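You operate a simulated robot arm through the tools that you are given. There is no shell and no other tool.

You run a simulated robot arm. Do the job below in one go: nothing can be reset, and whatever is moved stays where it is left.

Task
Plug the heater in and run it at 2 kW till it glows.
Fine: before it runs, teal pack off it onto the trolley; dial off at the end.

It is judged by the outcome, as a careful person would: the job done as asked, and still so three seconds after it is handed in. It fails if anything else is knocked over, pushed out of place, dropped, spilled or broken.

Robot
A 7-joint arm with a two-finger parallel gripper, fixed in place. Base frame: the origin is at the foot of the arm, x ahead of it, y to its left, z up. Units: m, degrees, N and s.
Its first joint turns from -132.0 to 132.0 degrees. Payload 3.91 kg.
Tool frame: the origin (TCP) lies between the finger pads and is the grasp point; the fingertips stand 0.03 m ahead of it; z points along the fingers, y is the line along which they close. The gripper opens to 0.11 m. The fingers are 0.02 m wide and 0.01 m thick; the gripper's body (0.048 by 0.112 m) begins 0.055 m behind the TCP.
Orientation is that of the tool frame in the base frame, as [roll, pitch, yaw] about the fixed x, y, z axes, in that order (R = Rz(yaw) Ry(pitch) Rx(roll)). With the fingers straight down and closing along the base's y, the tool's x points along the base's -x, its y along +y and its z along -z.

Tools
- The arm moves only by the tool send_rows. Its argument "plan" is a list that holds one entry, the list of rows, each a list of 7 numbers: the shift along the base's x, y, z in units of 40 mm (1.0 is 40 mm), then the turn, a rotation vector about the base's x, y, z in units of 5 degrees (1.0 is 5 degrees), then the finger opening in m, from 0 to 0.11. In form: [[[tx, ty, tz, wx, wy, wz, claw], ...]]. A call has 1 to 20 rows; each row shifts and turns the commanded pose from where the row before left it. A call with a number of a shift or a turn outside -1 to 1 is refused whole. Each row takes 0.2 s and may step no farther than 0.05 m and 8.6 degrees from the row before; otherwise, or with a gripper value out of range, the whole call is refused. A pose out of reach is approached as far as the arm can. The call stops where the force on the tool passes 40 N (or 10 N more than at its start, if that is more) or the arm is blocked; 0.2 s more then pass. The fingers move at their own pace (about 0.108 m/s each) and stop on an object; they squeeze with about 21 N. The grip force told is the motor's: it shows also when the fingers shut on nothing. Time passes only in rows, and 0.2 s behind the last, so rows that do not move let the fingers close. It gives the time, the measured TCP pose, the force on the tool (base axes), the opening and the grip force at its end, in the units of the frame above (readings bear some noise), with the torque about the TCP (base axes, N m) and any sound that the robot's microphone picked up, and new pictures: "pictures" is both (left out), scene, wrist or none.
- Cameras (640 x 400 px; columns grow to the right, rows downward): "scene" is fixed at [0.2202, -0.6532, 1.629]; the picture's right is [0.92, -0.38, 0.00], its down [-0.19, -0.45, -0.87] and it looks along [0.33, 0.81, -0.49] (base axes); focal length 344 px, centre (320, 200). "wrist" rides on the gripper at [0.072, 0.017, -0.103] in the tool frame; the picture's right is [-0.23, 0.97, 0.00], its down [-0.76, -0.18, -0.62] and it looks along [-0.61, -0.14, 0.78] (tool axes); focal length 222 px, centre (320, 200). There is no depth. A picture from a camera that has moved, and an enlarged one, comes with that camera's place and axes in the base frame and with its lens. The place of the scene camera against the robot may be out by one fixed shift of up to 0.018 m in any direction.
- close_up(camera, box): a new picture of the part [left, top, right, bottom] of that camera's present view, enlarged. It takes no simulated time.
- job_done(): hands the job in; it is judged then, once.

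Nothing tells you positions but the pictures and the camera data. Unless the task says otherwise, let go and move clear before handing in.

The tools are called after "Emit:" as name(argument=value, ...) on one line, values as JSON. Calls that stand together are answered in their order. send_rows: Moves the arm, as the interface text tells. Its arguments: {"type":"object","properties":{"plan":{"type":"array","items":{"type":"array","items":{"type":"array","items":{"type":"number"}}}},"pictures":{"type":"string","enum":["both","scene","wrist","none"]}},"required":["plan"]} The other tools are called the same way: close_up (camera, box) takes an enlarged picture of a part of a camera's view; job_done () hands the job in.

At the start:

```text
t: 0.0
eef_pos: [0.546, 0.0542, 1.4077]
tcp_rot: [180.0, 0.1, -179.9]
wrist_force: [-0.7, 0.0, 0.2]
torque: [0.03, -0.01, -0.01]
grip_width: 0.1099
grasp_force: 0.0
```

scene: 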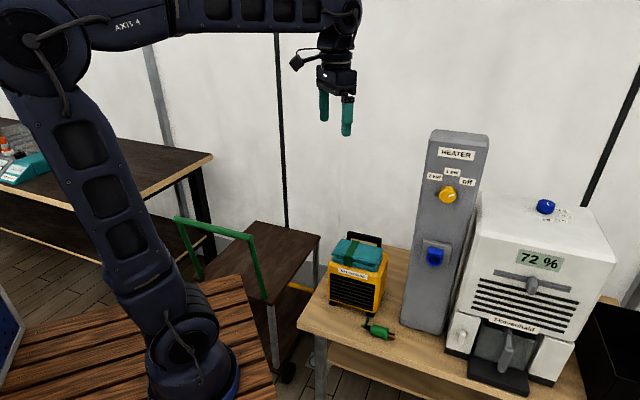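
wrist: 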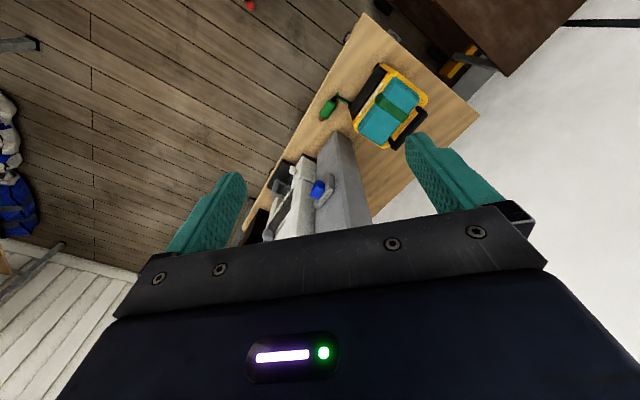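

I see a yellow heater with a teal pack on top, a green plug on the bench, a grey post labelled HEATER with a dial and blue socket, a coffee machine and a trolley. I'll take closer looks first.

Emit:
close_up(camera="scene", box=[300, 220, 420, 350])

Emit:
close_up(camera="scene", box=[400, 120, 500, 340])

Emit:
close_up(camera="scene", box=[160, 200, 340, 400])

Emit:
close_up(camera="wrist", box=[240, 0, 500, 240])

Emit:
close_up(camera="scene", box=[415, 140, 485, 210])

```text
3.08 times, centred on (360, 285) of scene
camera zoom: at [0.2202, -0.6532, 1.629], right [0.92, -0.38, 0.0], down [-0.19, -0.45, -0.87], along [0.33, 0.81, -0.49], focal length 1057 px, centre (197, -62)
```

zoom: 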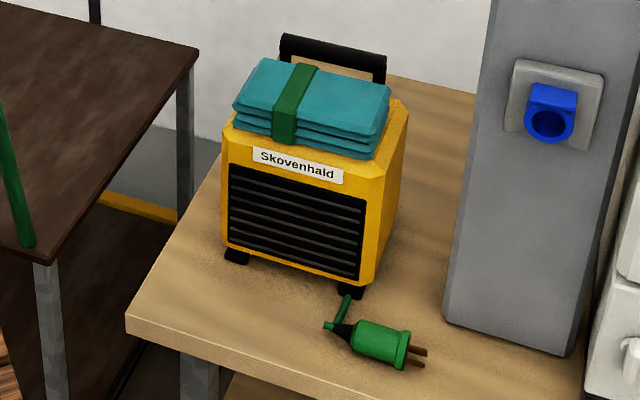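

```text
1.82 times, centred on (450, 230) of scene
camera zoom: at [0.2202, -0.6532, 1.629], right [0.92, -0.38, 0.0], down [-0.19, -0.45, -0.87], along [0.33, 0.81, -0.49], focal length 625 px, centre (84, 146)
```

zoom: 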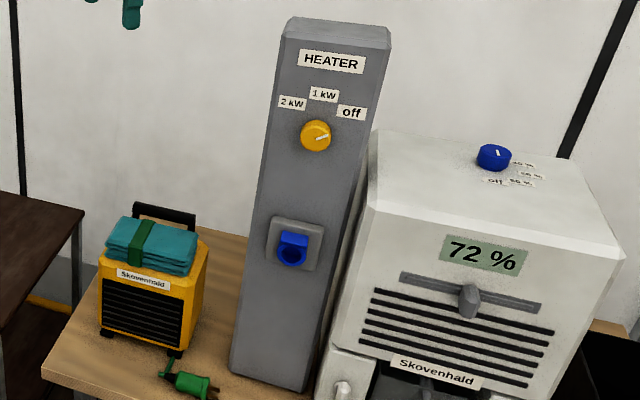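

```text
2.00 times, centred on (250, 300) of scene
camera zoom: at [0.2202, -0.6532, 1.629], right [0.92, -0.38, 0.0], down [-0.19, -0.45, -0.87], along [0.33, 0.81, -0.49], focal length 687 px, centre (460, 0)
```

zoom: 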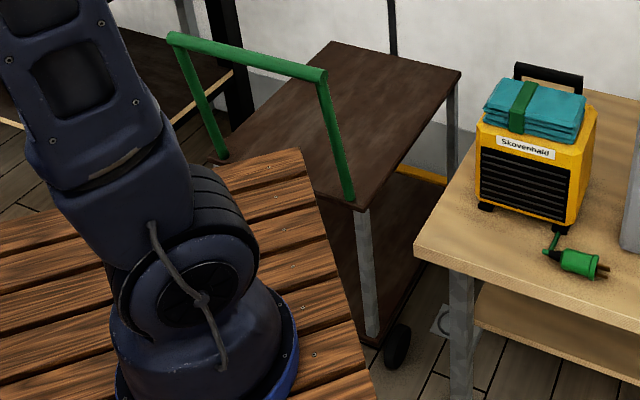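

```text
1.67 times, centred on (370, 120) of wrist
camera zoom: at [0.4745, 0.0715, 1.5107], right [0.23, 0.97, 0.0], down [0.76, -0.18, 0.62], along [0.61, -0.14, -0.78], focal length 370 px, centre (237, 333)
```

zoom: 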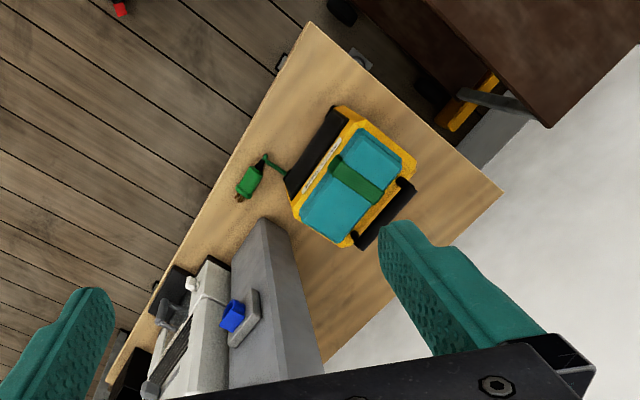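

```text
5.71 times, centred on (450, 175) of scene
camera zoom: at [0.2202, -0.6532, 1.629], right [0.92, -0.38, 0.0], down [-0.19, -0.45, -0.87], along [0.33, 0.81, -0.49], focal length 1963 px, centre (-423, 343)
```

zoom: 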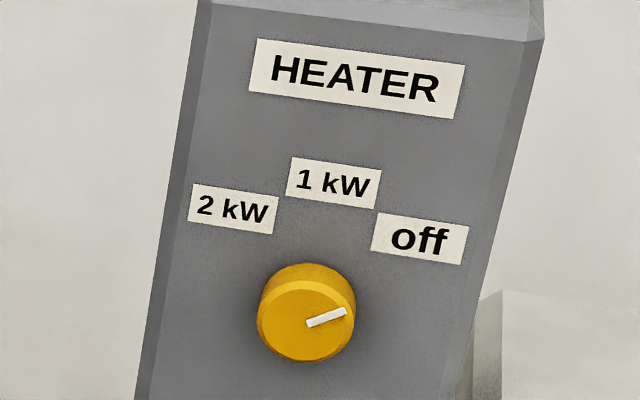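

The bench is turned about 45°. I take the pack to be at about (0.73, 0.22, 0.84), the plug at (0.73, 0.045, 0.63), the socket at (0.85, -0.025, 0.97) with the dial above it, and the trolley centre near (0.46, 0.63, 0.61). I'll move the wrist camera in for a closer look at the pack.

Emit:
send_rows(plan=[[[0.06, 0.69, -0.77, 0, 0, -0.9, 0.11], [0.06, 0.69, -0.77, 0, 0, -0.9, 0.11], [0.06, 0.69, -0.77, 0, 0, -0.9, 0.11], [0.06, 0.69, -0.77, 0, 0, -0.9, 0.11], [0.06, 0.69, -0.77, 0, 0, -0.9, 0.11], [0.06, 0.69, -0.77, 0, 0, -0.9, 0.11], [0.06, 0.69, -0.77, 0, 0, -0.9, 0.11], [0.06, 0.69, -0.77, 0, 0, -0.9, 0.11], [0.06, 0.69, -0.77, 0, 0, -0.9, 0.11], [0.06, 0.69, -0.77, 0, 0, -0.9, 0.11]]])

```text
t: 2.2
eef_pos: [0.5702, 0.3329, 1.0961]
tcp_rot: [179.9, 0.0, 134.9]
wrist_force: [0.8, 0.2, 0.3]
torque: [0.03, 0.0, 0.01]
grip_width: 0.1099
grasp_force: 0.0
camera wrist: at [0.5304, 0.3954, 1.2014], right [0.85, 0.53, 0.0], down [0.41, -0.67, 0.62], along [0.33, -0.53, -0.78], focal length 222 px, centre (320, 200)
```

scene: 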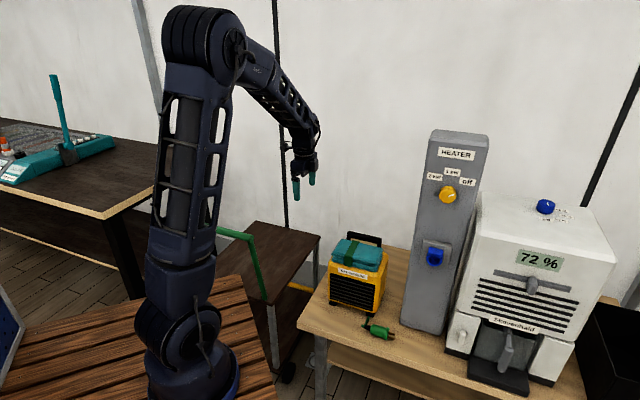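
wrist: 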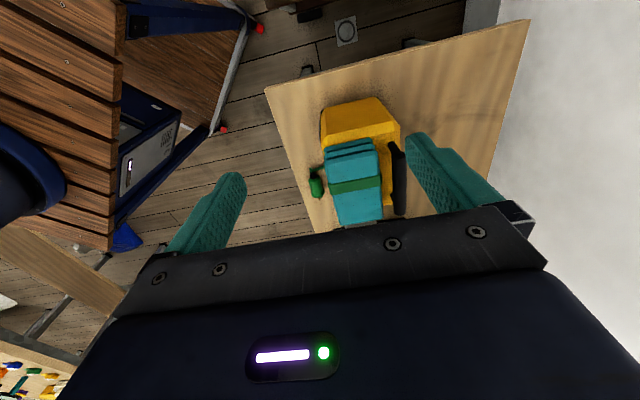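

Emit:
close_up(camera="wrist", box=[280, 80, 440, 230])

Emit:
close_up(camera="scene", box=[320, 225, 400, 285])

```text
2.67 times, centred on (360, 155) of wrist
camera zoom: at [0.5304, 0.3954, 1.2014], right [0.85, 0.53, 0.0], down [0.41, -0.67, 0.62], along [0.33, -0.53, -0.78], focal length 592 px, centre (213, 320)
```

zoom: 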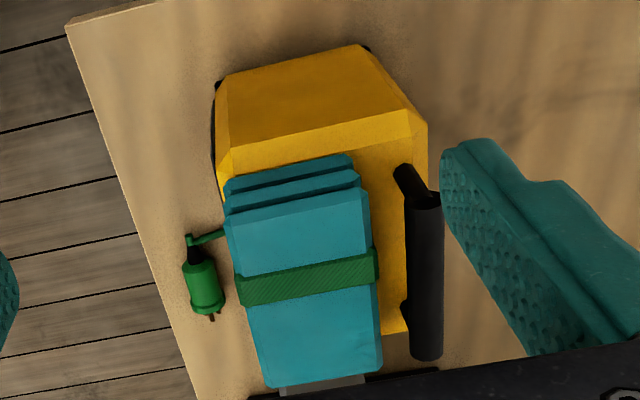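

```text
6.67 times, centred on (360, 255) of scene
camera zoom: at [0.2202, -0.6532, 1.629], right [0.92, -0.38, 0.0], down [-0.19, -0.45, -0.87], along [0.33, 0.81, -0.49], focal length 2290 px, centre (53, -167)
```

zoom: 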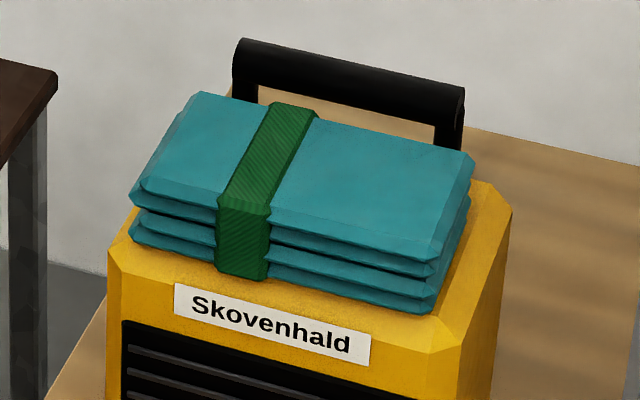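

The pack is a stack about 0.10 x 0.165 m with a green strap, its long side parallel to the bench front. The heater's black handle stands close behind it, so I'll move over it for a closer view before grasping.

Emit:
send_rows(plan=[[[0.589, -0.446, -0.45, 0, 0, 0, 0.11], [0.589, -0.446, -0.45, 0, 0, 0, 0.11], [0.589, -0.446, -0.45, 0, 0, 0, 0.11], [0.589, -0.446, -0.45, 0, 0, 0, 0.11], [0.589, -0.446, -0.45, 0, 0, 0, 0.11], [0.589, -0.446, -0.45, 0, 0, 0, 0.11], [0.589, -0.446, -0.45, 0, 0, 0, 0.11]]])

Emit:
close_up(camera="wrist", box=[180, 0, 500, 220])

Emit:
close_up(camera="scene", box=[310, 190, 410, 290])

```text
t: 3.8
eef_pos: [0.7338, 0.2056, 0.9731]
tcp_rot: [179.9, 0.0, 135.0]
wrist_force: [-0.2, 0.8, 0.8]
torque: [0.0, -0.02, 0.02]
grip_width: 0.1101
grasp_force: 0.0
camera wrist: at [0.6949, 0.2688, 1.0766], right [0.85, 0.53, 0.0], down [0.41, -0.66, 0.62], along [0.33, -0.53, -0.78], focal length 222 px, centre (320, 200)
```

scene: 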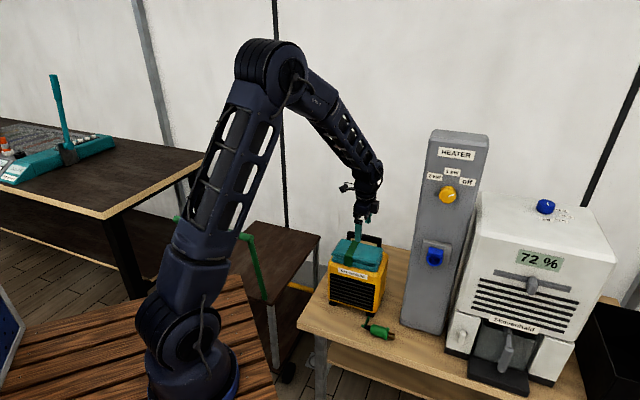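
wrist: 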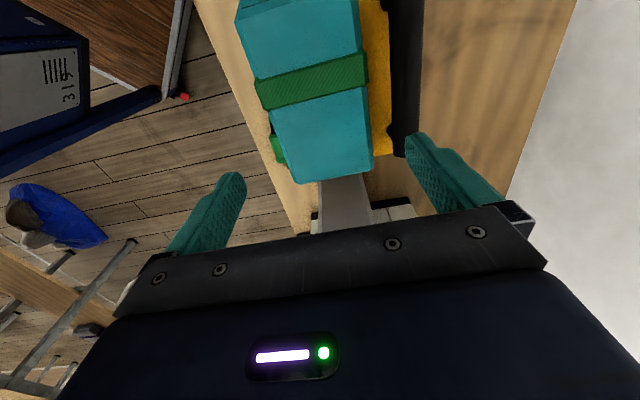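

```text
1.82 times, centred on (340, 110) of wrist
camera zoom: at [0.6949, 0.2688, 1.0766], right [0.85, 0.53, 0.0], down [0.41, -0.66, 0.62], along [0.33, -0.53, -0.78], focal length 404 px, centre (284, 364)
```

zoom: 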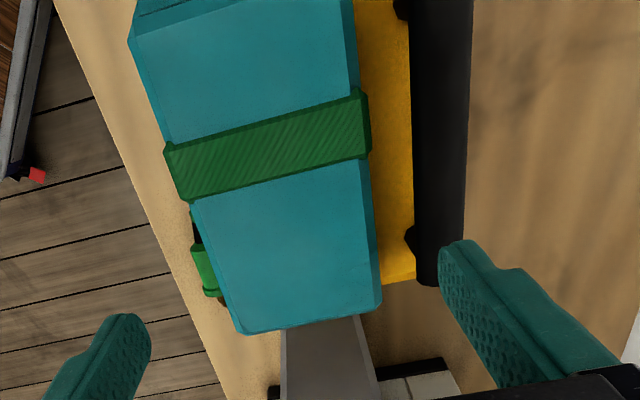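

```text
4.00 times, centred on (360, 240) of scene
camera zoom: at [0.2202, -0.6532, 1.629], right [0.92, -0.38, 0.0], down [-0.19, -0.45, -0.87], along [0.33, 0.81, -0.49], focal length 1374 px, centre (160, 40)
```

zoom: 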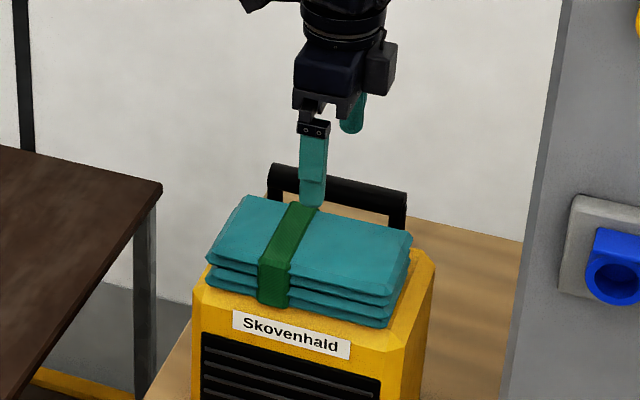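

The gap between the pack's rear edge and the heater handle is about 17 mm. I'll check the finger's shape before descending into it.

Emit:
close_up(camera="wrist", box=[380, 100, 540, 220])

Emit:
close_up(camera="scene", box=[330, 170, 400, 250])

```text
3.33 times, centred on (460, 160) of wrist
camera zoom: at [0.6949, 0.2688, 1.0766], right [0.85, 0.53, 0.0], down [0.41, -0.66, 0.62], along [0.33, -0.53, -0.78], focal length 740 px, centre (-147, 333)
```

zoom: 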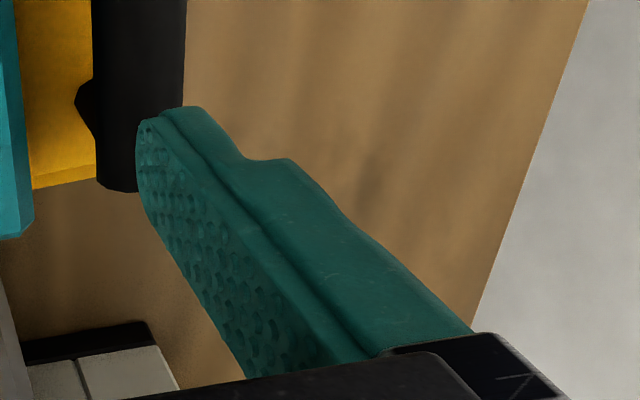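

```text
5.00 times, centred on (365, 210) of scene
camera zoom: at [0.2202, -0.6532, 1.629], right [0.92, -0.38, 0.0], down [-0.19, -0.45, -0.87], along [0.33, 0.81, -0.49], focal length 1718 px, centre (95, 150)
```

zoom: 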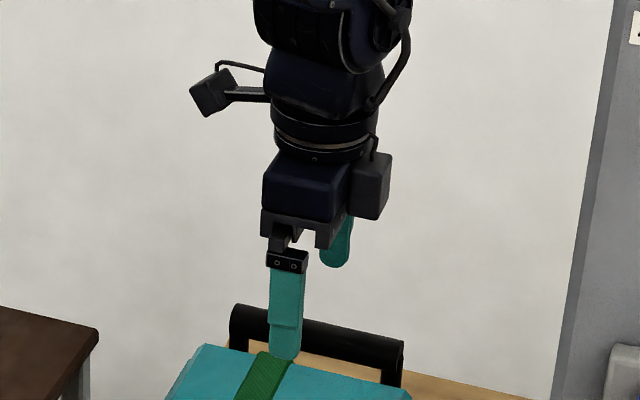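

Finger thickness fits the gap. I'll shift slightly toward the front and lower the fingertips to just above the pack's top, then check.

Emit:
send_rows(plan=[[[-0.125, 0.01, 0, 0, 0, 0, 0.11], [0, 0, -0.5, 0, 0, 0, 0.11], [0, 0, -0.5, 0, 0, 0, 0.11], [0, 0, -0.5, 0, 0, 0, 0.11], [0, 0, -0.5, 0, 0, 0, 0.11]]])

Emit:
close_up(camera="wrist", box=[180, 40, 500, 240])

Emit:
close_up(camera="scene", box=[320, 190, 400, 290])

```text
t: 5.0
eef_pos: [0.733, 0.2083, 0.8941]
tcp_rot: [-180.0, 0.0, 135.0]
wrist_force: [-0.9, 0.0, -0.3]
torque: [0.02, -0.03, 0.02]
grip_width: 0.1102
grasp_force: 0.0
camera wrist: at [0.6921, 0.2701, 0.9971], right [0.85, 0.53, 0.0], down [0.41, -0.66, 0.62], along [0.33, -0.53, -0.78], focal length 222 px, centre (320, 200)
```

scene: 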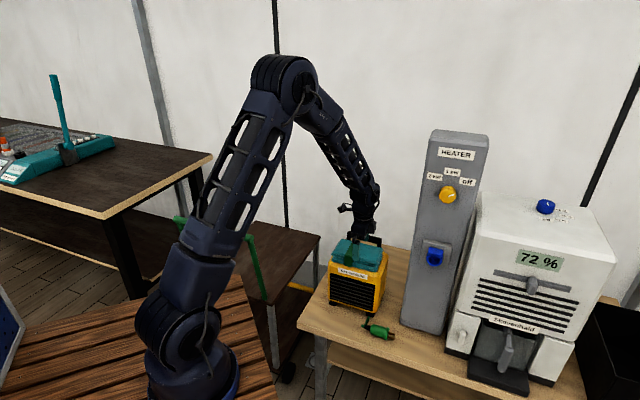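
wrist: 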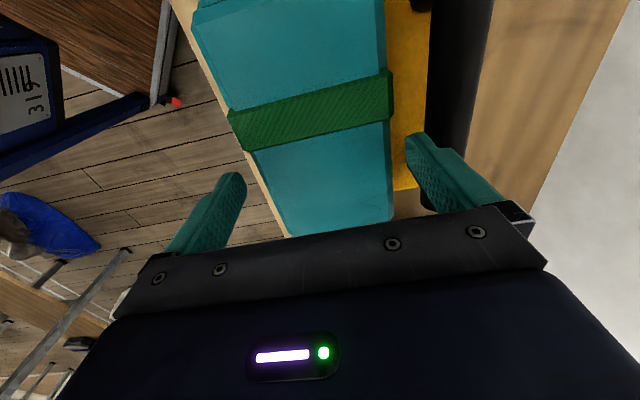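

```text
2.00 times, centred on (340, 140) of wrist
camera zoom: at [0.6921, 0.2701, 0.9971], right [0.85, 0.53, 0.0], down [0.41, -0.66, 0.62], along [0.33, -0.53, -0.78], focal length 444 px, centre (280, 320)
```

zoom: 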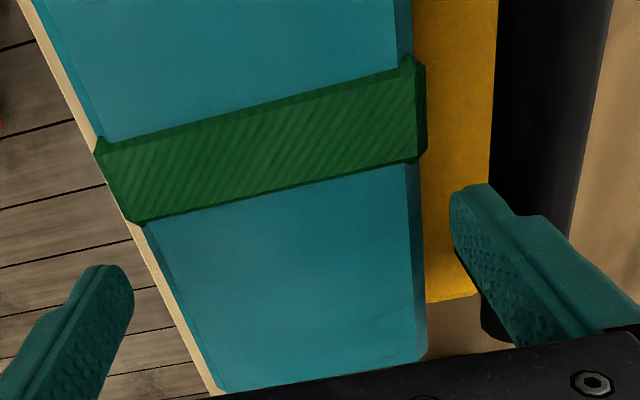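

```text
4.00 times, centred on (360, 240) of scene
camera zoom: at [0.2202, -0.6532, 1.629], right [0.92, -0.38, 0.0], down [-0.19, -0.45, -0.87], along [0.33, 0.81, -0.49], focal length 1374 px, centre (160, 40)
```

zoom: 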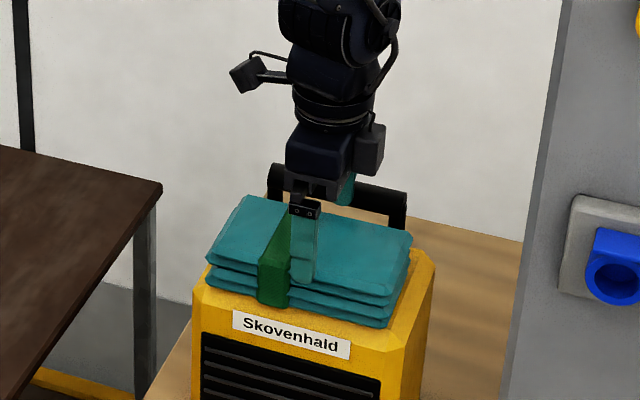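

The fingers straddle the pack but the rear one is close to the heater handle. I'll shift a few millimetres forward, then go down slowly.

Emit:
send_rows(plan=[[[0, -0.11, 0, 0, 0, 0, 0.109], [0, 0, 0, 0, 0, 0, 0.109], [0, 0, -0.25, 0, 0, 0, 0.109], [0, 0, -0.25, 0, 0, 0, 0.109], [0, 0, 0, 0, 0, 0, 0.109]]])

Emit:
close_up(camera="wrist", box=[180, 40, 500, 240])

```text
t: 6.2
eef_pos: [0.732, 0.2012, 0.8717]
tcp_rot: [-179.9, 0.0, 135.1]
wrist_force: [0.0, 0.8, -0.2]
torque: [-0.01, 0.01, 0.02]
grip_width: 0.1091
grasp_force: 0.1
camera wrist: at [0.6924, 0.2643, 0.9761], right [0.85, 0.53, 0.0], down [0.41, -0.66, 0.62], along [0.33, -0.53, -0.78], focal length 222 px, centre (320, 200)
```

scene: 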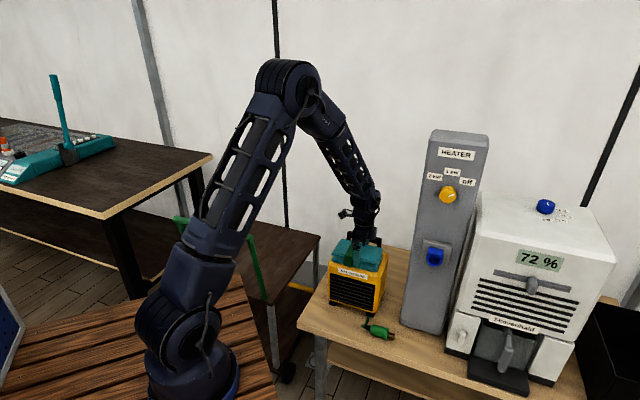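
wrist: 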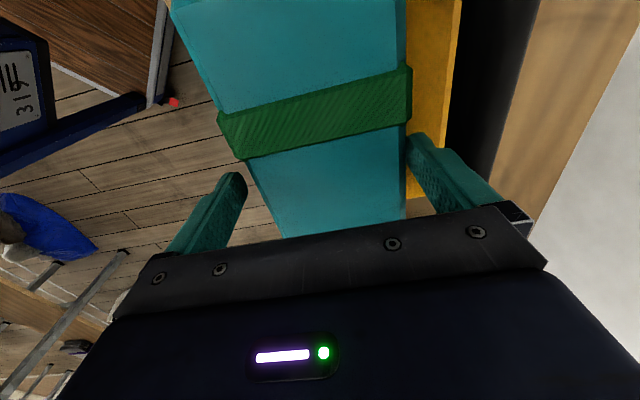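

```text
2.00 times, centred on (340, 140) of wrist
camera zoom: at [0.6924, 0.2643, 0.9761], right [0.85, 0.53, 0.0], down [0.41, -0.66, 0.62], along [0.33, -0.53, -0.78], focal length 444 px, centre (280, 320)
```

zoom: 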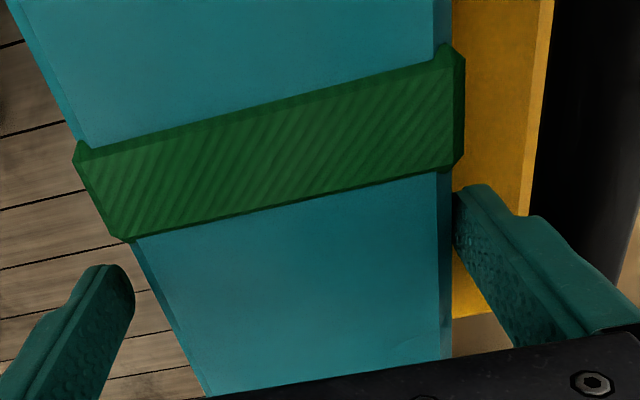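

The tips are just beside the pack's top, with room now on the handle side. I'll shift back 2.5 mm, go down to mid-height and close.

Emit:
send_rows(plan=[[[0.044, 0.044, 0, 0, 0, 0, 0.109], [0, 0, -0.28, 0, 0, 0, 0.109], [0, 0, -0.28, 0, 0, 0, 0.109], [0, 0, 0, 0, 0, 0, 0.109]]])

Emit:
close_up(camera="wrist", box=[180, 40, 500, 240])

Emit:
close_up(camera="scene", box=[320, 190, 400, 290])

```text
t: 7.2
eef_pos: [0.7334, 0.2037, 0.8516]
tcp_rot: [-180.0, -0.1, 135.0]
wrist_force: [-0.1, -0.5, -0.3]
torque: [0.0, -0.02, 0.03]
grip_width: 0.1088
grasp_force: 0.0
camera wrist: at [0.6938, 0.2668, 0.9544], right [0.85, 0.53, 0.0], down [0.41, -0.66, 0.62], along [0.33, -0.53, -0.78], focal length 222 px, centre (320, 200)
```

scene: 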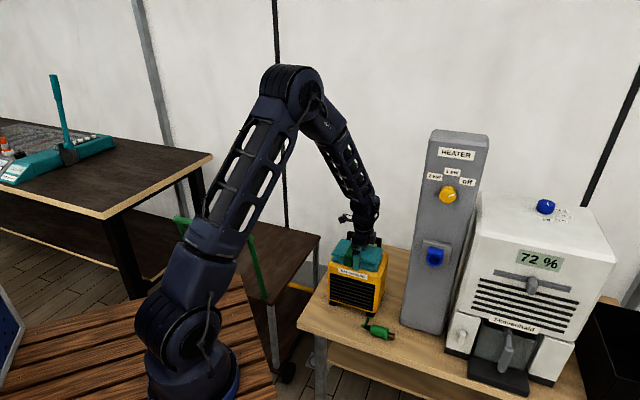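
wrist: 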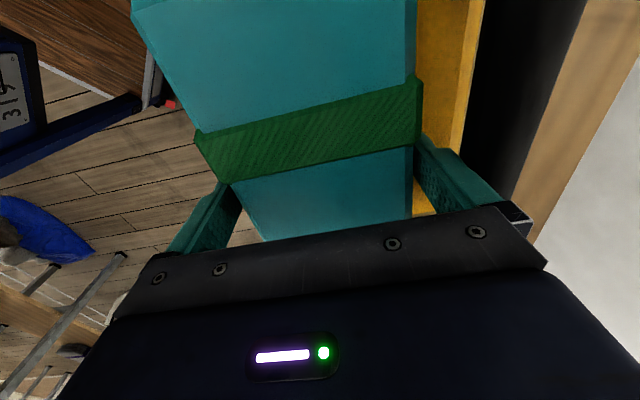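

```text
2.00 times, centred on (340, 140) of wrist
camera zoom: at [0.6938, 0.2668, 0.9544], right [0.85, 0.53, 0.0], down [0.41, -0.66, 0.62], along [0.33, -0.53, -0.78], focal length 444 px, centre (280, 320)
```

zoom: 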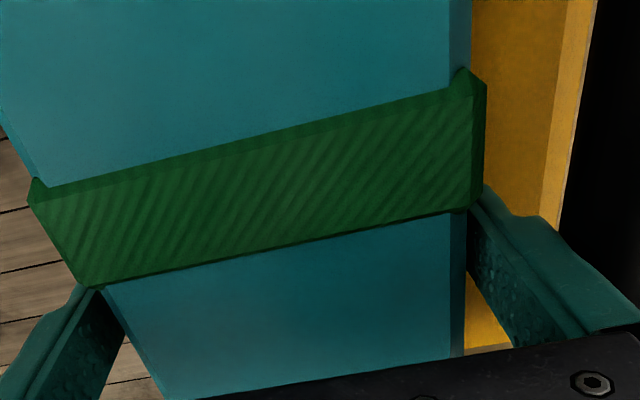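

```text
4.00 times, centred on (360, 240) of scene
camera zoom: at [0.2202, -0.6532, 1.629], right [0.92, -0.38, 0.0], down [-0.19, -0.45, -0.87], along [0.33, 0.81, -0.49], focal length 1374 px, centre (160, 40)
```

zoom: 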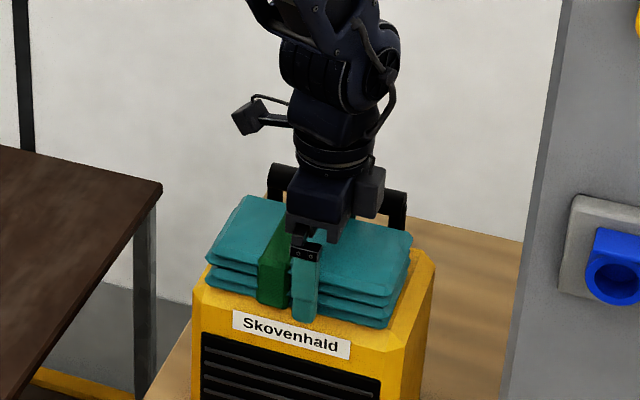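

Fingers are down on both sides of the pack without contact. I'll close and lift a little.

Emit:
send_rows(plan=[[[0, 0, 0, 0, 0, 0, 0.07], [0, 0, 0, 0, 0, 0, 0.07], [0, 0, 0, 0, 0, 0, 0.07], [0, 0, 0.4, 0, 0, 0, 0.07], [0, 0, 0.4, 0, 0, 0, 0.07], [0, 0, 0.4, 0, 0, 0, 0.07]]])

Emit:
close_up(camera="scene", box=[320, 190, 400, 290])

```text
t: 8.6
eef_pos: [0.7327, 0.2032, 0.8988]
tcp_rot: [-179.9, 0.1, 134.9]
wrist_force: [0.2, -0.2, -2.6]
torque: [-0.05, -0.03, 0.01]
grip_width: 0.0988
grasp_force: 21.0
camera wrist: at [0.6932, 0.2664, 1.0024], right [0.85, 0.53, 0.0], down [0.41, -0.66, 0.62], along [0.33, -0.53, -0.78], focal length 222 px, centre (320, 200)
```

scene: 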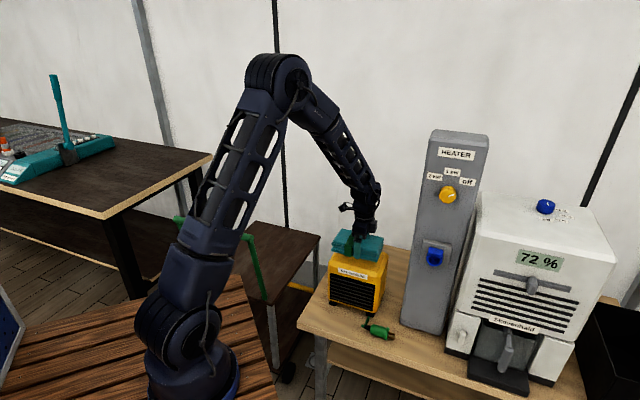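
wrist: 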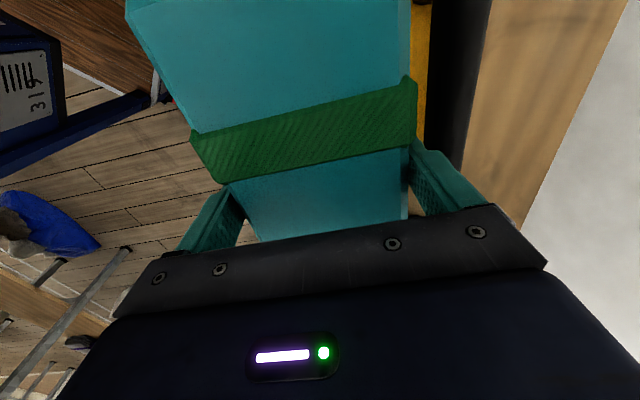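

```text
4.00 times, centred on (360, 240) of scene
camera zoom: at [0.2202, -0.6532, 1.629], right [0.92, -0.38, 0.0], down [-0.19, -0.45, -0.87], along [0.33, 0.81, -0.49], focal length 1374 px, centre (160, 40)
```

zoom: 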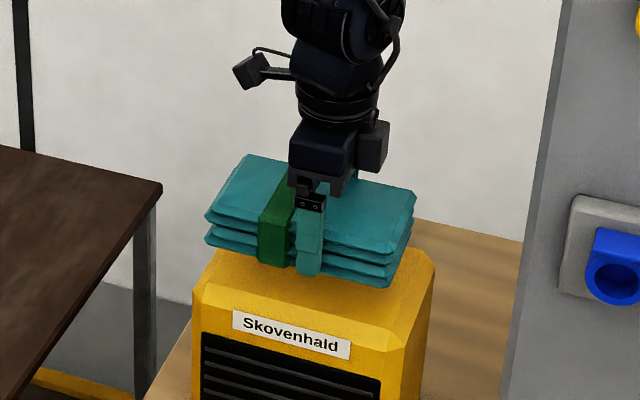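

The pack is held (about 2.6 N). I'll raise it clear and carry it over the trolley's far part, away from the green handle.

Emit:
send_rows(plan=[[[0, 0, 0.76, 0, 0, 0, 0.07], [0, 0, 0.76, 0, 0, 0, 0.07], [0, 0, 0.76, 0, 0, 0, 0.07], [0, 0, 0.76, 0, 0, 0, 0.07], [-0.37, 0.88, 0, 0, 0, 0, 0.07], [-0.37, 0.88, 0, 0, 0, 0, 0.07], [-0.37, 0.88, 0, 0, 0, 0, 0.07], [-0.37, 0.88, 0, 0, 0, 0, 0.07], [-0.37, 0.88, 0, 0, 0, 0, 0.07], [-0.37, 0.88, 0, 0, 0, 0, 0.07], [-0.37, 0.88, 0, 0, 0, 0, 0.07], [-0.37, 0.88, 0, 0, 0, 0, 0.07], [-0.37, 0.88, 0, 0, 0, 0, 0.07], [-0.37, 0.88, 0, 0, 0, 0, 0.07], [-0.37, 0.88, 0, 0, 0, 0, 0.07], [-0.37, 0.88, 0, 0, 0, 0, 0.07], [-0.37, 0.88, 0, 0, 0, 0, 0.07], [-0.37, 0.88, 0, 0, 0, 0, 0.07]]])

Emit:
close_up(camera="scene", box=[160, 150, 340, 310])

```text
t: 12.4
eef_pos: [0.5251, 0.6954, 1.0197]
tcp_rot: [179.9, -0.1, 134.9]
wrist_force: [0.6, 0.6, -1.9]
torque: [0.03, 0.0, 0.02]
grip_width: 0.099
grasp_force: 21.4
camera wrist: at [0.4856, 0.7594, 1.1241], right [0.85, 0.53, 0.0], down [0.41, -0.67, 0.62], along [0.33, -0.53, -0.78], focal length 222 px, centre (320, 200)
```

scene: 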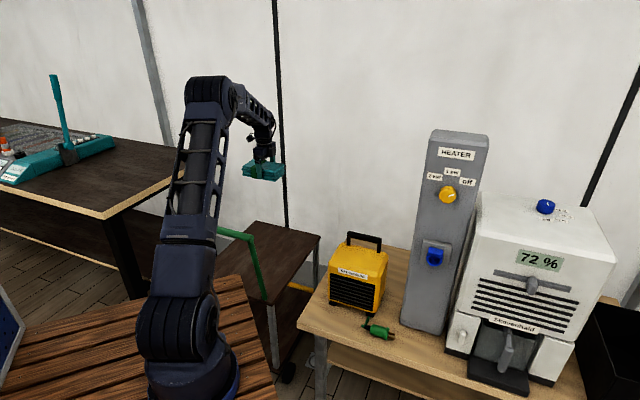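
wrist: 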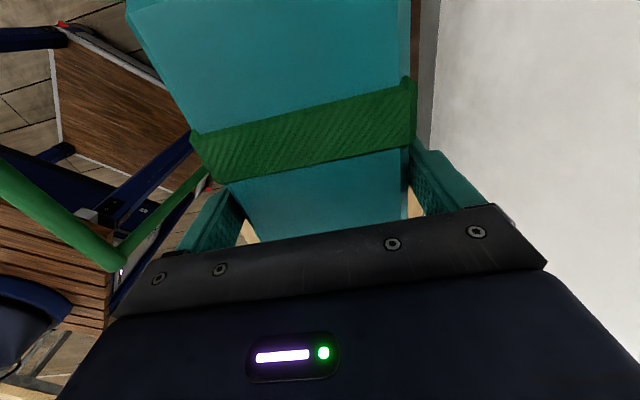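

```text
2.50 times, centred on (250, 230) of scene
camera zoom: at [0.2202, -0.6532, 1.629], right [0.92, -0.38, 0.0], down [-0.19, -0.45, -0.87], along [0.33, 0.81, -0.49], focal length 859 px, centre (495, 125)
```

zoom: 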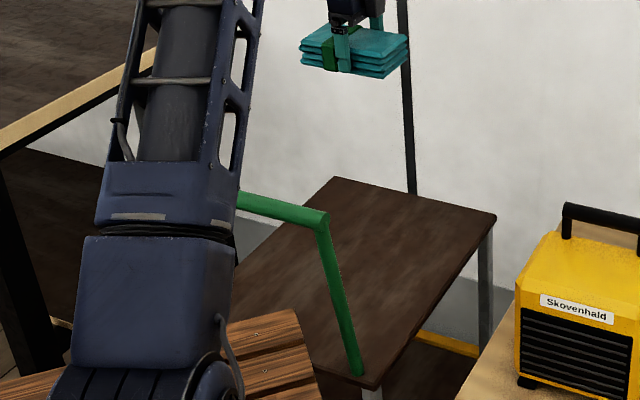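

The pack is over the trolley's far half. I'll lower it most of the way.

Emit:
send_rows(plan=[[[0, 0, -0.8, 0, 0, 0, 0.07], [0, 0, -0.8, 0, 0, 0, 0.07], [0, 0, -0.8, 0, 0, 0, 0.07], [0, 0, -0.8, 0, 0, 0, 0.07], [0, 0, -0.8, 0, 0, 0, 0.07], [0, 0, -0.8, 0, 0, 0, 0.07], [0, 0, -0.8, 0, 0, 0, 0.07], [0, 0, -0.8, 0, 0, 0, 0.07], [0, 0, -0.6, 0, 0, 0, 0.07], [0, 0, -0.6, 0, 0, 0, 0.07]]])

Emit:
close_up(camera="scene", box=[180, 150, 340, 310])

```text
t: 14.6
eef_pos: [0.528, 0.6962, 0.7157]
tcp_rot: [-179.9, 0.0, 135.0]
wrist_force: [0.1, -0.5, -1.6]
torque: [-0.06, -0.01, 0.02]
grip_width: 0.0989
grasp_force: 20.8
camera wrist: at [0.4879, 0.7593, 0.82], right [0.85, 0.53, 0.0], down [0.41, -0.66, 0.62], along [0.33, -0.53, -0.78], focal length 222 px, centre (320, 200)
```

scene: 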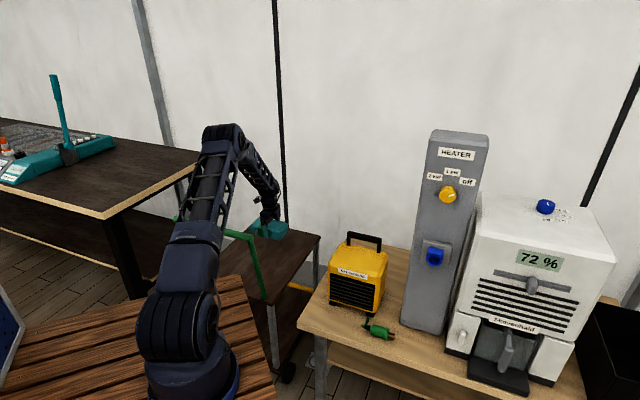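
wrist: 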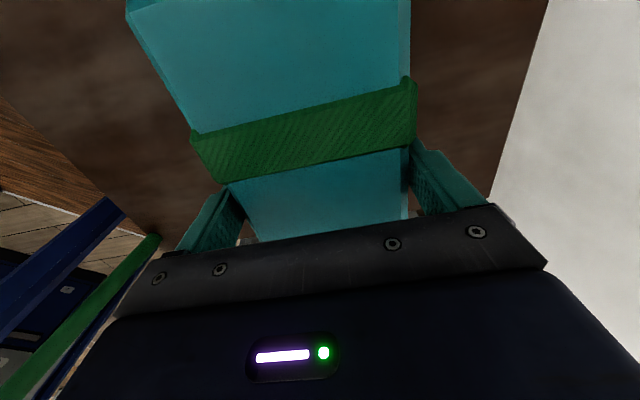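

```text
2.50 times, centred on (260, 230) of scene
camera zoom: at [0.2202, -0.6532, 1.629], right [0.92, -0.38, 0.0], down [-0.19, -0.45, -0.87], along [0.33, 0.81, -0.49], focal length 859 px, centre (470, 125)
```

zoom: 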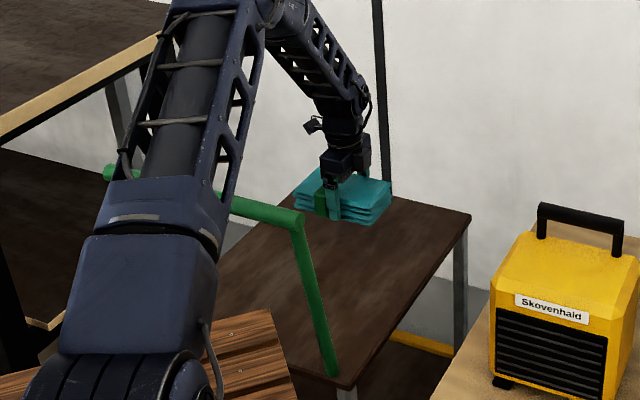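

The arm clears the green handle and the pack is just above the trolley top. I'll keep lowering in small steps to touch down.

Emit:
send_rows(plan=[[[0, 0, -0.3, 0, 0, 0, 0.07], [0, 0, -0.3, 0, 0, 0, 0.07], [0, 0, -0.3, 0, 0, 0, 0.07]]], pictures="scene")

Emit:
close_up(camera="scene", box=[220, 190, 330, 270])

```text
t: 15.4
eef_pos: [0.526, 0.6962, 0.6798]
tcp_rot: [180.0, 0.0, 135.0]
wrist_force: [0.1, 0.3, -2.4]
torque: [-0.03, -0.02, -0.03]
grip_width: 0.0989
grasp_force: 20.9
```

scene: 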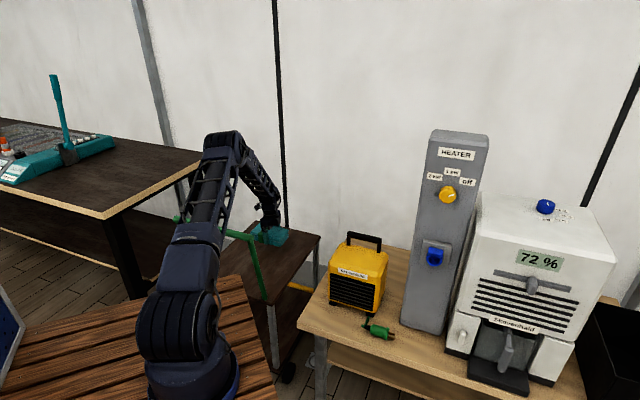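

```text
5.00 times, centred on (275, 230) of scene
camera zoom: at [0.2202, -0.6532, 1.629], right [0.92, -0.38, 0.0], down [-0.19, -0.45, -0.87], along [0.33, 0.81, -0.49], focal length 1718 px, centre (545, 50)
```

zoom: 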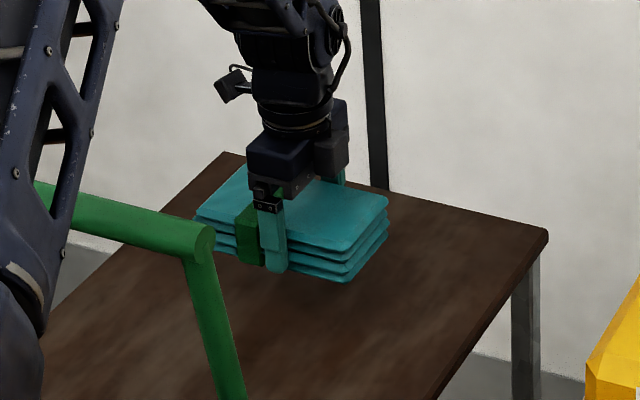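

Emit:
send_rows(plan=[[[0, 0, -0.12, 0, 0, 0, 0.07], [0, 0, -0.12, 0, 0, 0, 0.07], [0, 0, 0, 0, 0, 0, 0.07]]], pictures="none")

Emit:
close_up(camera="scene", box=[220, 190, 330, 270])

```text
t: 16.2
eef_pos: [0.5259, 0.6979, 0.6688]
tcp_rot: [-180.0, 0.0, 135.2]
wrist_force: [-0.8, -0.6, -2.1]
torque: [-0.03, -0.04, 0.02]
grip_width: 0.099
grasp_force: 20.6
```

```text
5.00 times, centred on (275, 230) of scene
camera zoom: at [0.2202, -0.6532, 1.629], right [0.92, -0.38, 0.0], down [-0.19, -0.45, -0.87], along [0.33, 0.81, -0.49], focal length 1718 px, centre (545, 50)
```

zoom: 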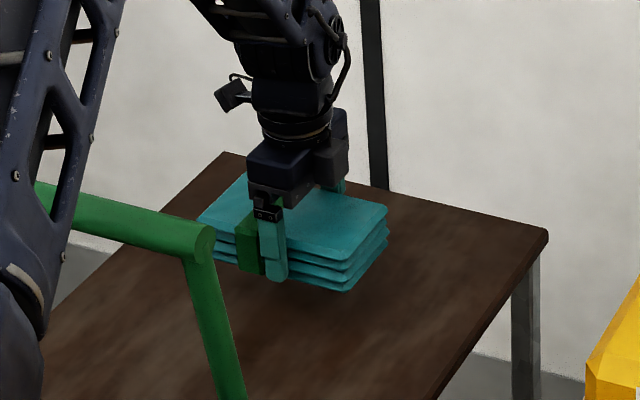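

Emit:
send_rows(plan=[[[0, 0, -0.1, 0, 0, 0, 0.07], [0, 0, -0.1, 0, 0, 0, 0.07], [0, 0, 0, 0, 0, 0, 0.07]]], pictures="none")

Emit:
close_up(camera="scene", box=[220, 190, 330, 270])

```text
t: 17.0
eef_pos: [0.5271, 0.697, 0.6628]
tcp_rot: [-180.0, 0.0, 134.9]
wrist_force: [0.3, -0.2, -1.9]
torque: [-0.04, -0.01, 0.0]
grip_width: 0.0986
grasp_force: 20.9
```

```text
5.00 times, centred on (275, 230) of scene
camera zoom: at [0.2202, -0.6532, 1.629], right [0.92, -0.38, 0.0], down [-0.19, -0.45, -0.87], along [0.33, 0.81, -0.49], focal length 1718 px, centre (545, 50)
```

zoom: 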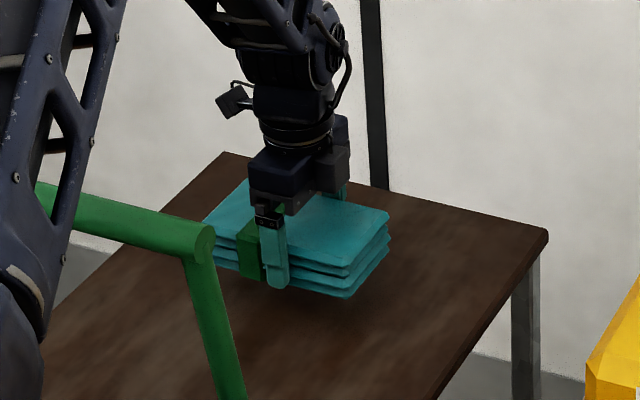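

Emit:
send_rows(plan=[[[0, 0, -0.08, 0, 0, 0, 0.07], [0, 0, -0.08, 0, 0, 0, 0.07], [0, 0, 0, 0, 0, 0, 0.07]]], pictures="none")

```text
t: 17.8
eef_pos: [0.5257, 0.6962, 0.6559]
tcp_rot: [-180.0, -0.1, 135.0]
wrist_force: [-0.9, -0.5, -2.0]
torque: [0.0, -0.01, -0.01]
grip_width: 0.0987
grasp_force: 21.2
```

Emit:
send_rows(plan=[[[0, 0, -0.08, 0, 0, 0, 0.07], [0, 0, -0.08, 0, 0, 0, 0.07], [0, 0, 0, 0, 0, 0, 0.07]]], pictures="none")

Emit:
close_up(camera="scene", box=[220, 190, 330, 270])

```text
t: 18.6
eef_pos: [0.5271, 0.6971, 0.6489]
tcp_rot: [180.0, -0.1, 135.0]
wrist_force: [-0.1, -0.1, -2.1]
torque: [-0.03, -0.01, 0.01]
grip_width: 0.0989
grasp_force: 21.1
```

```text
5.00 times, centred on (275, 230) of scene
camera zoom: at [0.2202, -0.6532, 1.629], right [0.92, -0.38, 0.0], down [-0.19, -0.45, -0.87], along [0.33, 0.81, -0.49], focal length 1718 px, centre (545, 50)
```

zoom: 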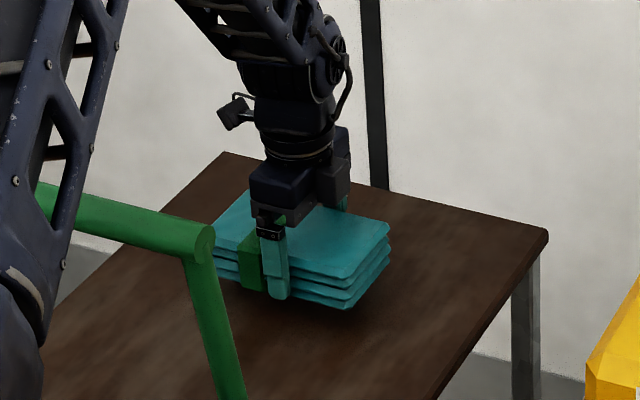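

The pack hasn't touched yet (the force is unchanged), so I'll keep lowering in small steps.

Emit:
send_rows(plan=[[[0, 0, -0.1, 0, 0, 0, 0.07], [0, 0, -0.1, 0, 0, 0, 0.07], [0, 0, 0, 0, 0, 0, 0.07]]], pictures="none")

```text
t: 19.4
eef_pos: [0.5249, 0.6969, 0.6416]
tcp_rot: [180.0, 0.0, 135.1]
wrist_force: [-0.3, -0.6, -1.8]
torque: [-0.02, 0.02, 0.02]
grip_width: 0.0989
grasp_force: 21.0
```

Emit:
send_rows(plan=[[[0, 0, -0.1, 0, 0, 0, 0.07], [0, 0, -0.1, 0, 0, 0, 0.07], [0, 0, 0, 0, 0, 0, 0.07]]], pictures="none")

Emit:
close_up(camera="scene", box=[240, 210, 320, 260])

```text
t: 20.2
eef_pos: [0.526, 0.6972, 0.6343]
tcp_rot: [180.0, -0.1, 134.9]
wrist_force: [0.0, 0.0, -2.1]
torque: [-0.02, -0.01, -0.02]
grip_width: 0.0988
grasp_force: 21.7
```

```text
8.00 times, centred on (280, 235) of scene
camera zoom: at [0.2202, -0.6532, 1.629], right [0.92, -0.38, 0.0], down [-0.19, -0.45, -0.87], along [0.33, 0.81, -0.49], focal length 2748 px, centre (640, -80)
```

zoom: 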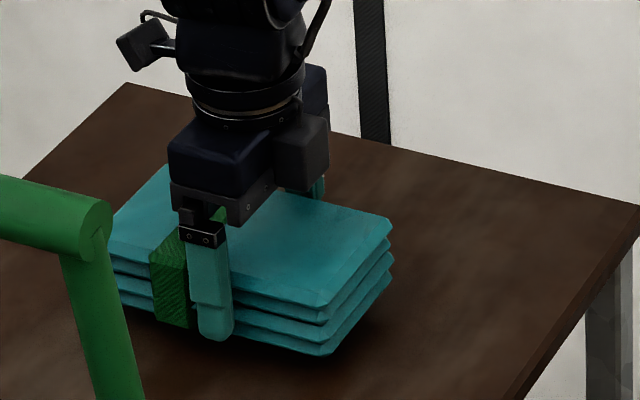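

Emit:
send_rows(plan=[[[0, 0, -0.1, 0, 0, 0, 0.07], [0, 0, -0.06, 0, 0, 0, 0.07], [0, 0, 0, 0, 0, 0, 0.07]]], pictures="none")

Emit:
close_up(camera="scene", box=[240, 210, 320, 260])

```text
t: 21.0
eef_pos: [0.5263, 0.6987, 0.6278]
tcp_rot: [-179.9, 0.0, 135.1]
wrist_force: [-0.2, 0.9, -2.5]
torque: [-0.06, 0.01, -0.03]
grip_width: 0.0987
grasp_force: 20.8
```

```text
8.00 times, centred on (280, 235) of scene
camera zoom: at [0.2202, -0.6532, 1.629], right [0.92, -0.38, 0.0], down [-0.19, -0.45, -0.87], along [0.33, 0.81, -0.49], focal length 2748 px, centre (640, -80)
```

zoom: 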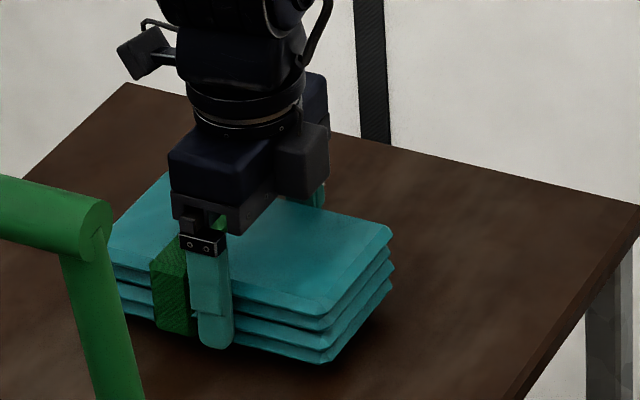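

Emit:
send_rows(plan=[[[0, 0, -0.1, 0, 0, 0, 0.07], [0, 0, -0.06, 0, 0, 0, 0.07], [0, 0, 0, 0, 0, 0, 0.07]]], pictures="none")

Emit:
close_up(camera="scene", box=[240, 210, 320, 260])

```text
t: 21.8
eef_pos: [0.5255, 0.6976, 0.6214]
tcp_rot: [-180.0, 0.0, 135.0]
wrist_force: [0.1, 0.6, -1.9]
torque: [-0.01, -0.05, -0.01]
grip_width: 0.0988
grasp_force: 21.0
```

```text
8.00 times, centred on (280, 235) of scene
camera zoom: at [0.2202, -0.6532, 1.629], right [0.92, -0.38, 0.0], down [-0.19, -0.45, -0.87], along [0.33, 0.81, -0.49], focal length 2748 px, centre (640, -80)
```

zoom: 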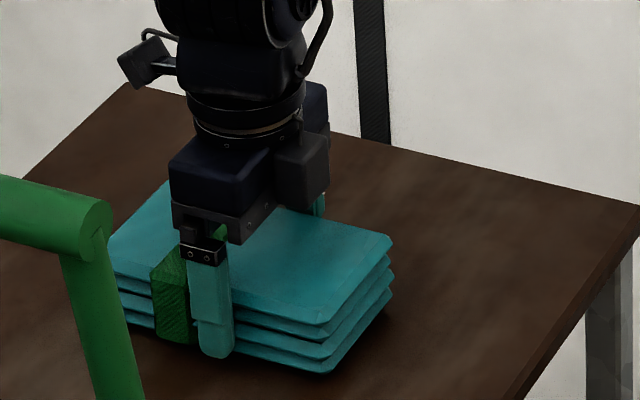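

Emit:
send_rows(plan=[[[0, 0, -0.1, 0, 0, 0, 0.07], [0, 0, -0.06, 0, 0, 0, 0.07], [0, 0, 0, 0, 0, 0, 0.07]]], pictures="none")

Emit:
close_up(camera="scene", box=[240, 210, 320, 260])

```text
t: 22.6
eef_pos: [0.5256, 0.6973, 0.6167]
tcp_rot: [179.8, 0.0, 135.0]
wrist_force: [-3.7, -10.7, 24.4]
torque: [-0.64, 0.45, 0.23]
grip_width: 0.0987
grasp_force: 21.3
```

```text
8.00 times, centred on (280, 235) of scene
camera zoom: at [0.2202, -0.6532, 1.629], right [0.92, -0.38, 0.0], down [-0.19, -0.45, -0.87], along [0.33, 0.81, -0.49], focal length 2748 px, centre (640, -80)
```

zoom: 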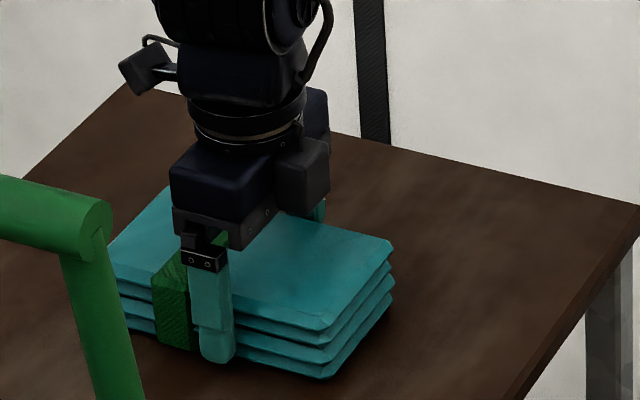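

The pack is on the trolley (contact force rose). I'll ease off 2 mm, open, and withdraw straight up.

Emit:
send_rows(plan=[[[0, 0, 0.06, 0, 0, 0, 0.07], [0, 0, 0, 0, 0, 0, 0.11], [0, 0, 0, 0, 0, 0, 0.11], [0, 0, 0.3, 0, 0, 0, 0.11], [0, 0, 0.5, 0, 0, 0, 0.11], [0, 0, 0.8, 0, 0, 0, 0.11], [0, 0, 0.8, 0, 0, 0, 0.11]]])

Emit:
close_up(camera="scene", box=[200, 190, 340, 310])

```text
t: 24.2
eef_pos: [0.527, 0.6984, 0.7132]
tcp_rot: [-179.9, 0.1, 135.0]
wrist_force: [0.1, 0.1, -0.2]
torque: [-0.02, 0.01, -0.01]
grip_width: 0.1098
grasp_force: 0.1
camera wrist: at [0.4874, 0.7603, 0.8167], right [0.85, 0.53, 0.0], down [0.41, -0.66, 0.62], along [0.33, -0.53, -0.78], focal length 222 px, centre (320, 200)
```

scene: 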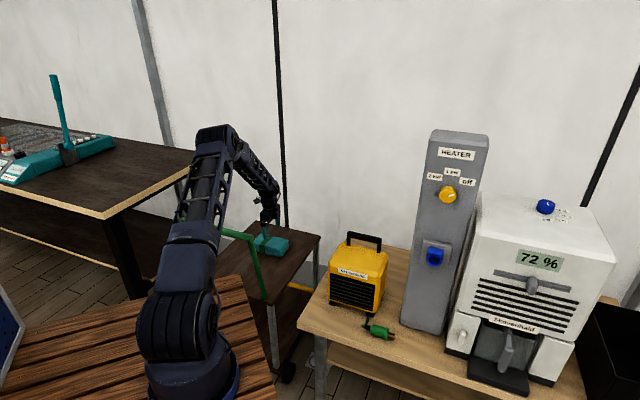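
wrist: 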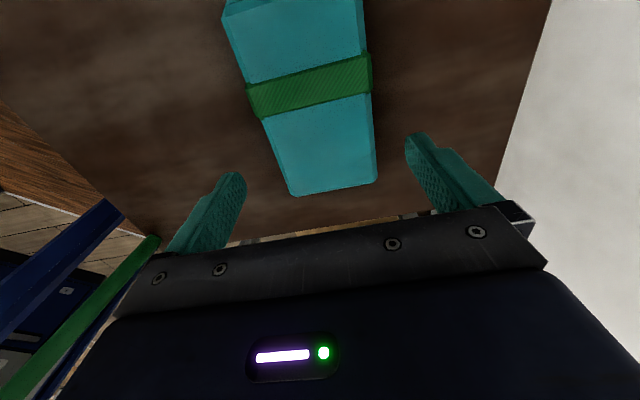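

```text
3.33 times, centred on (270, 250) of scene
camera zoom: at [0.2202, -0.6532, 1.629], right [0.92, -0.38, 0.0], down [-0.19, -0.45, -0.87], along [0.33, 0.81, -0.49], focal length 1145 px, centre (487, 33)
```

zoom: 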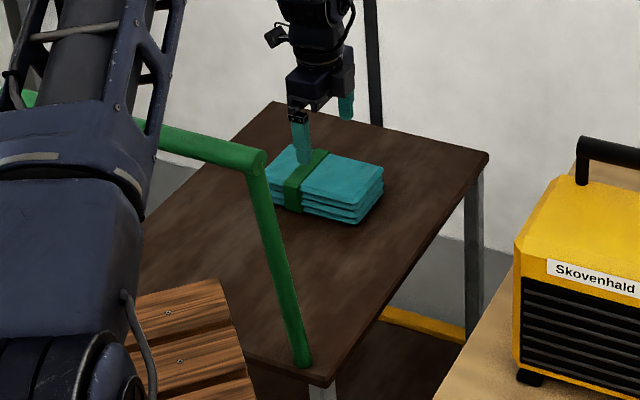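

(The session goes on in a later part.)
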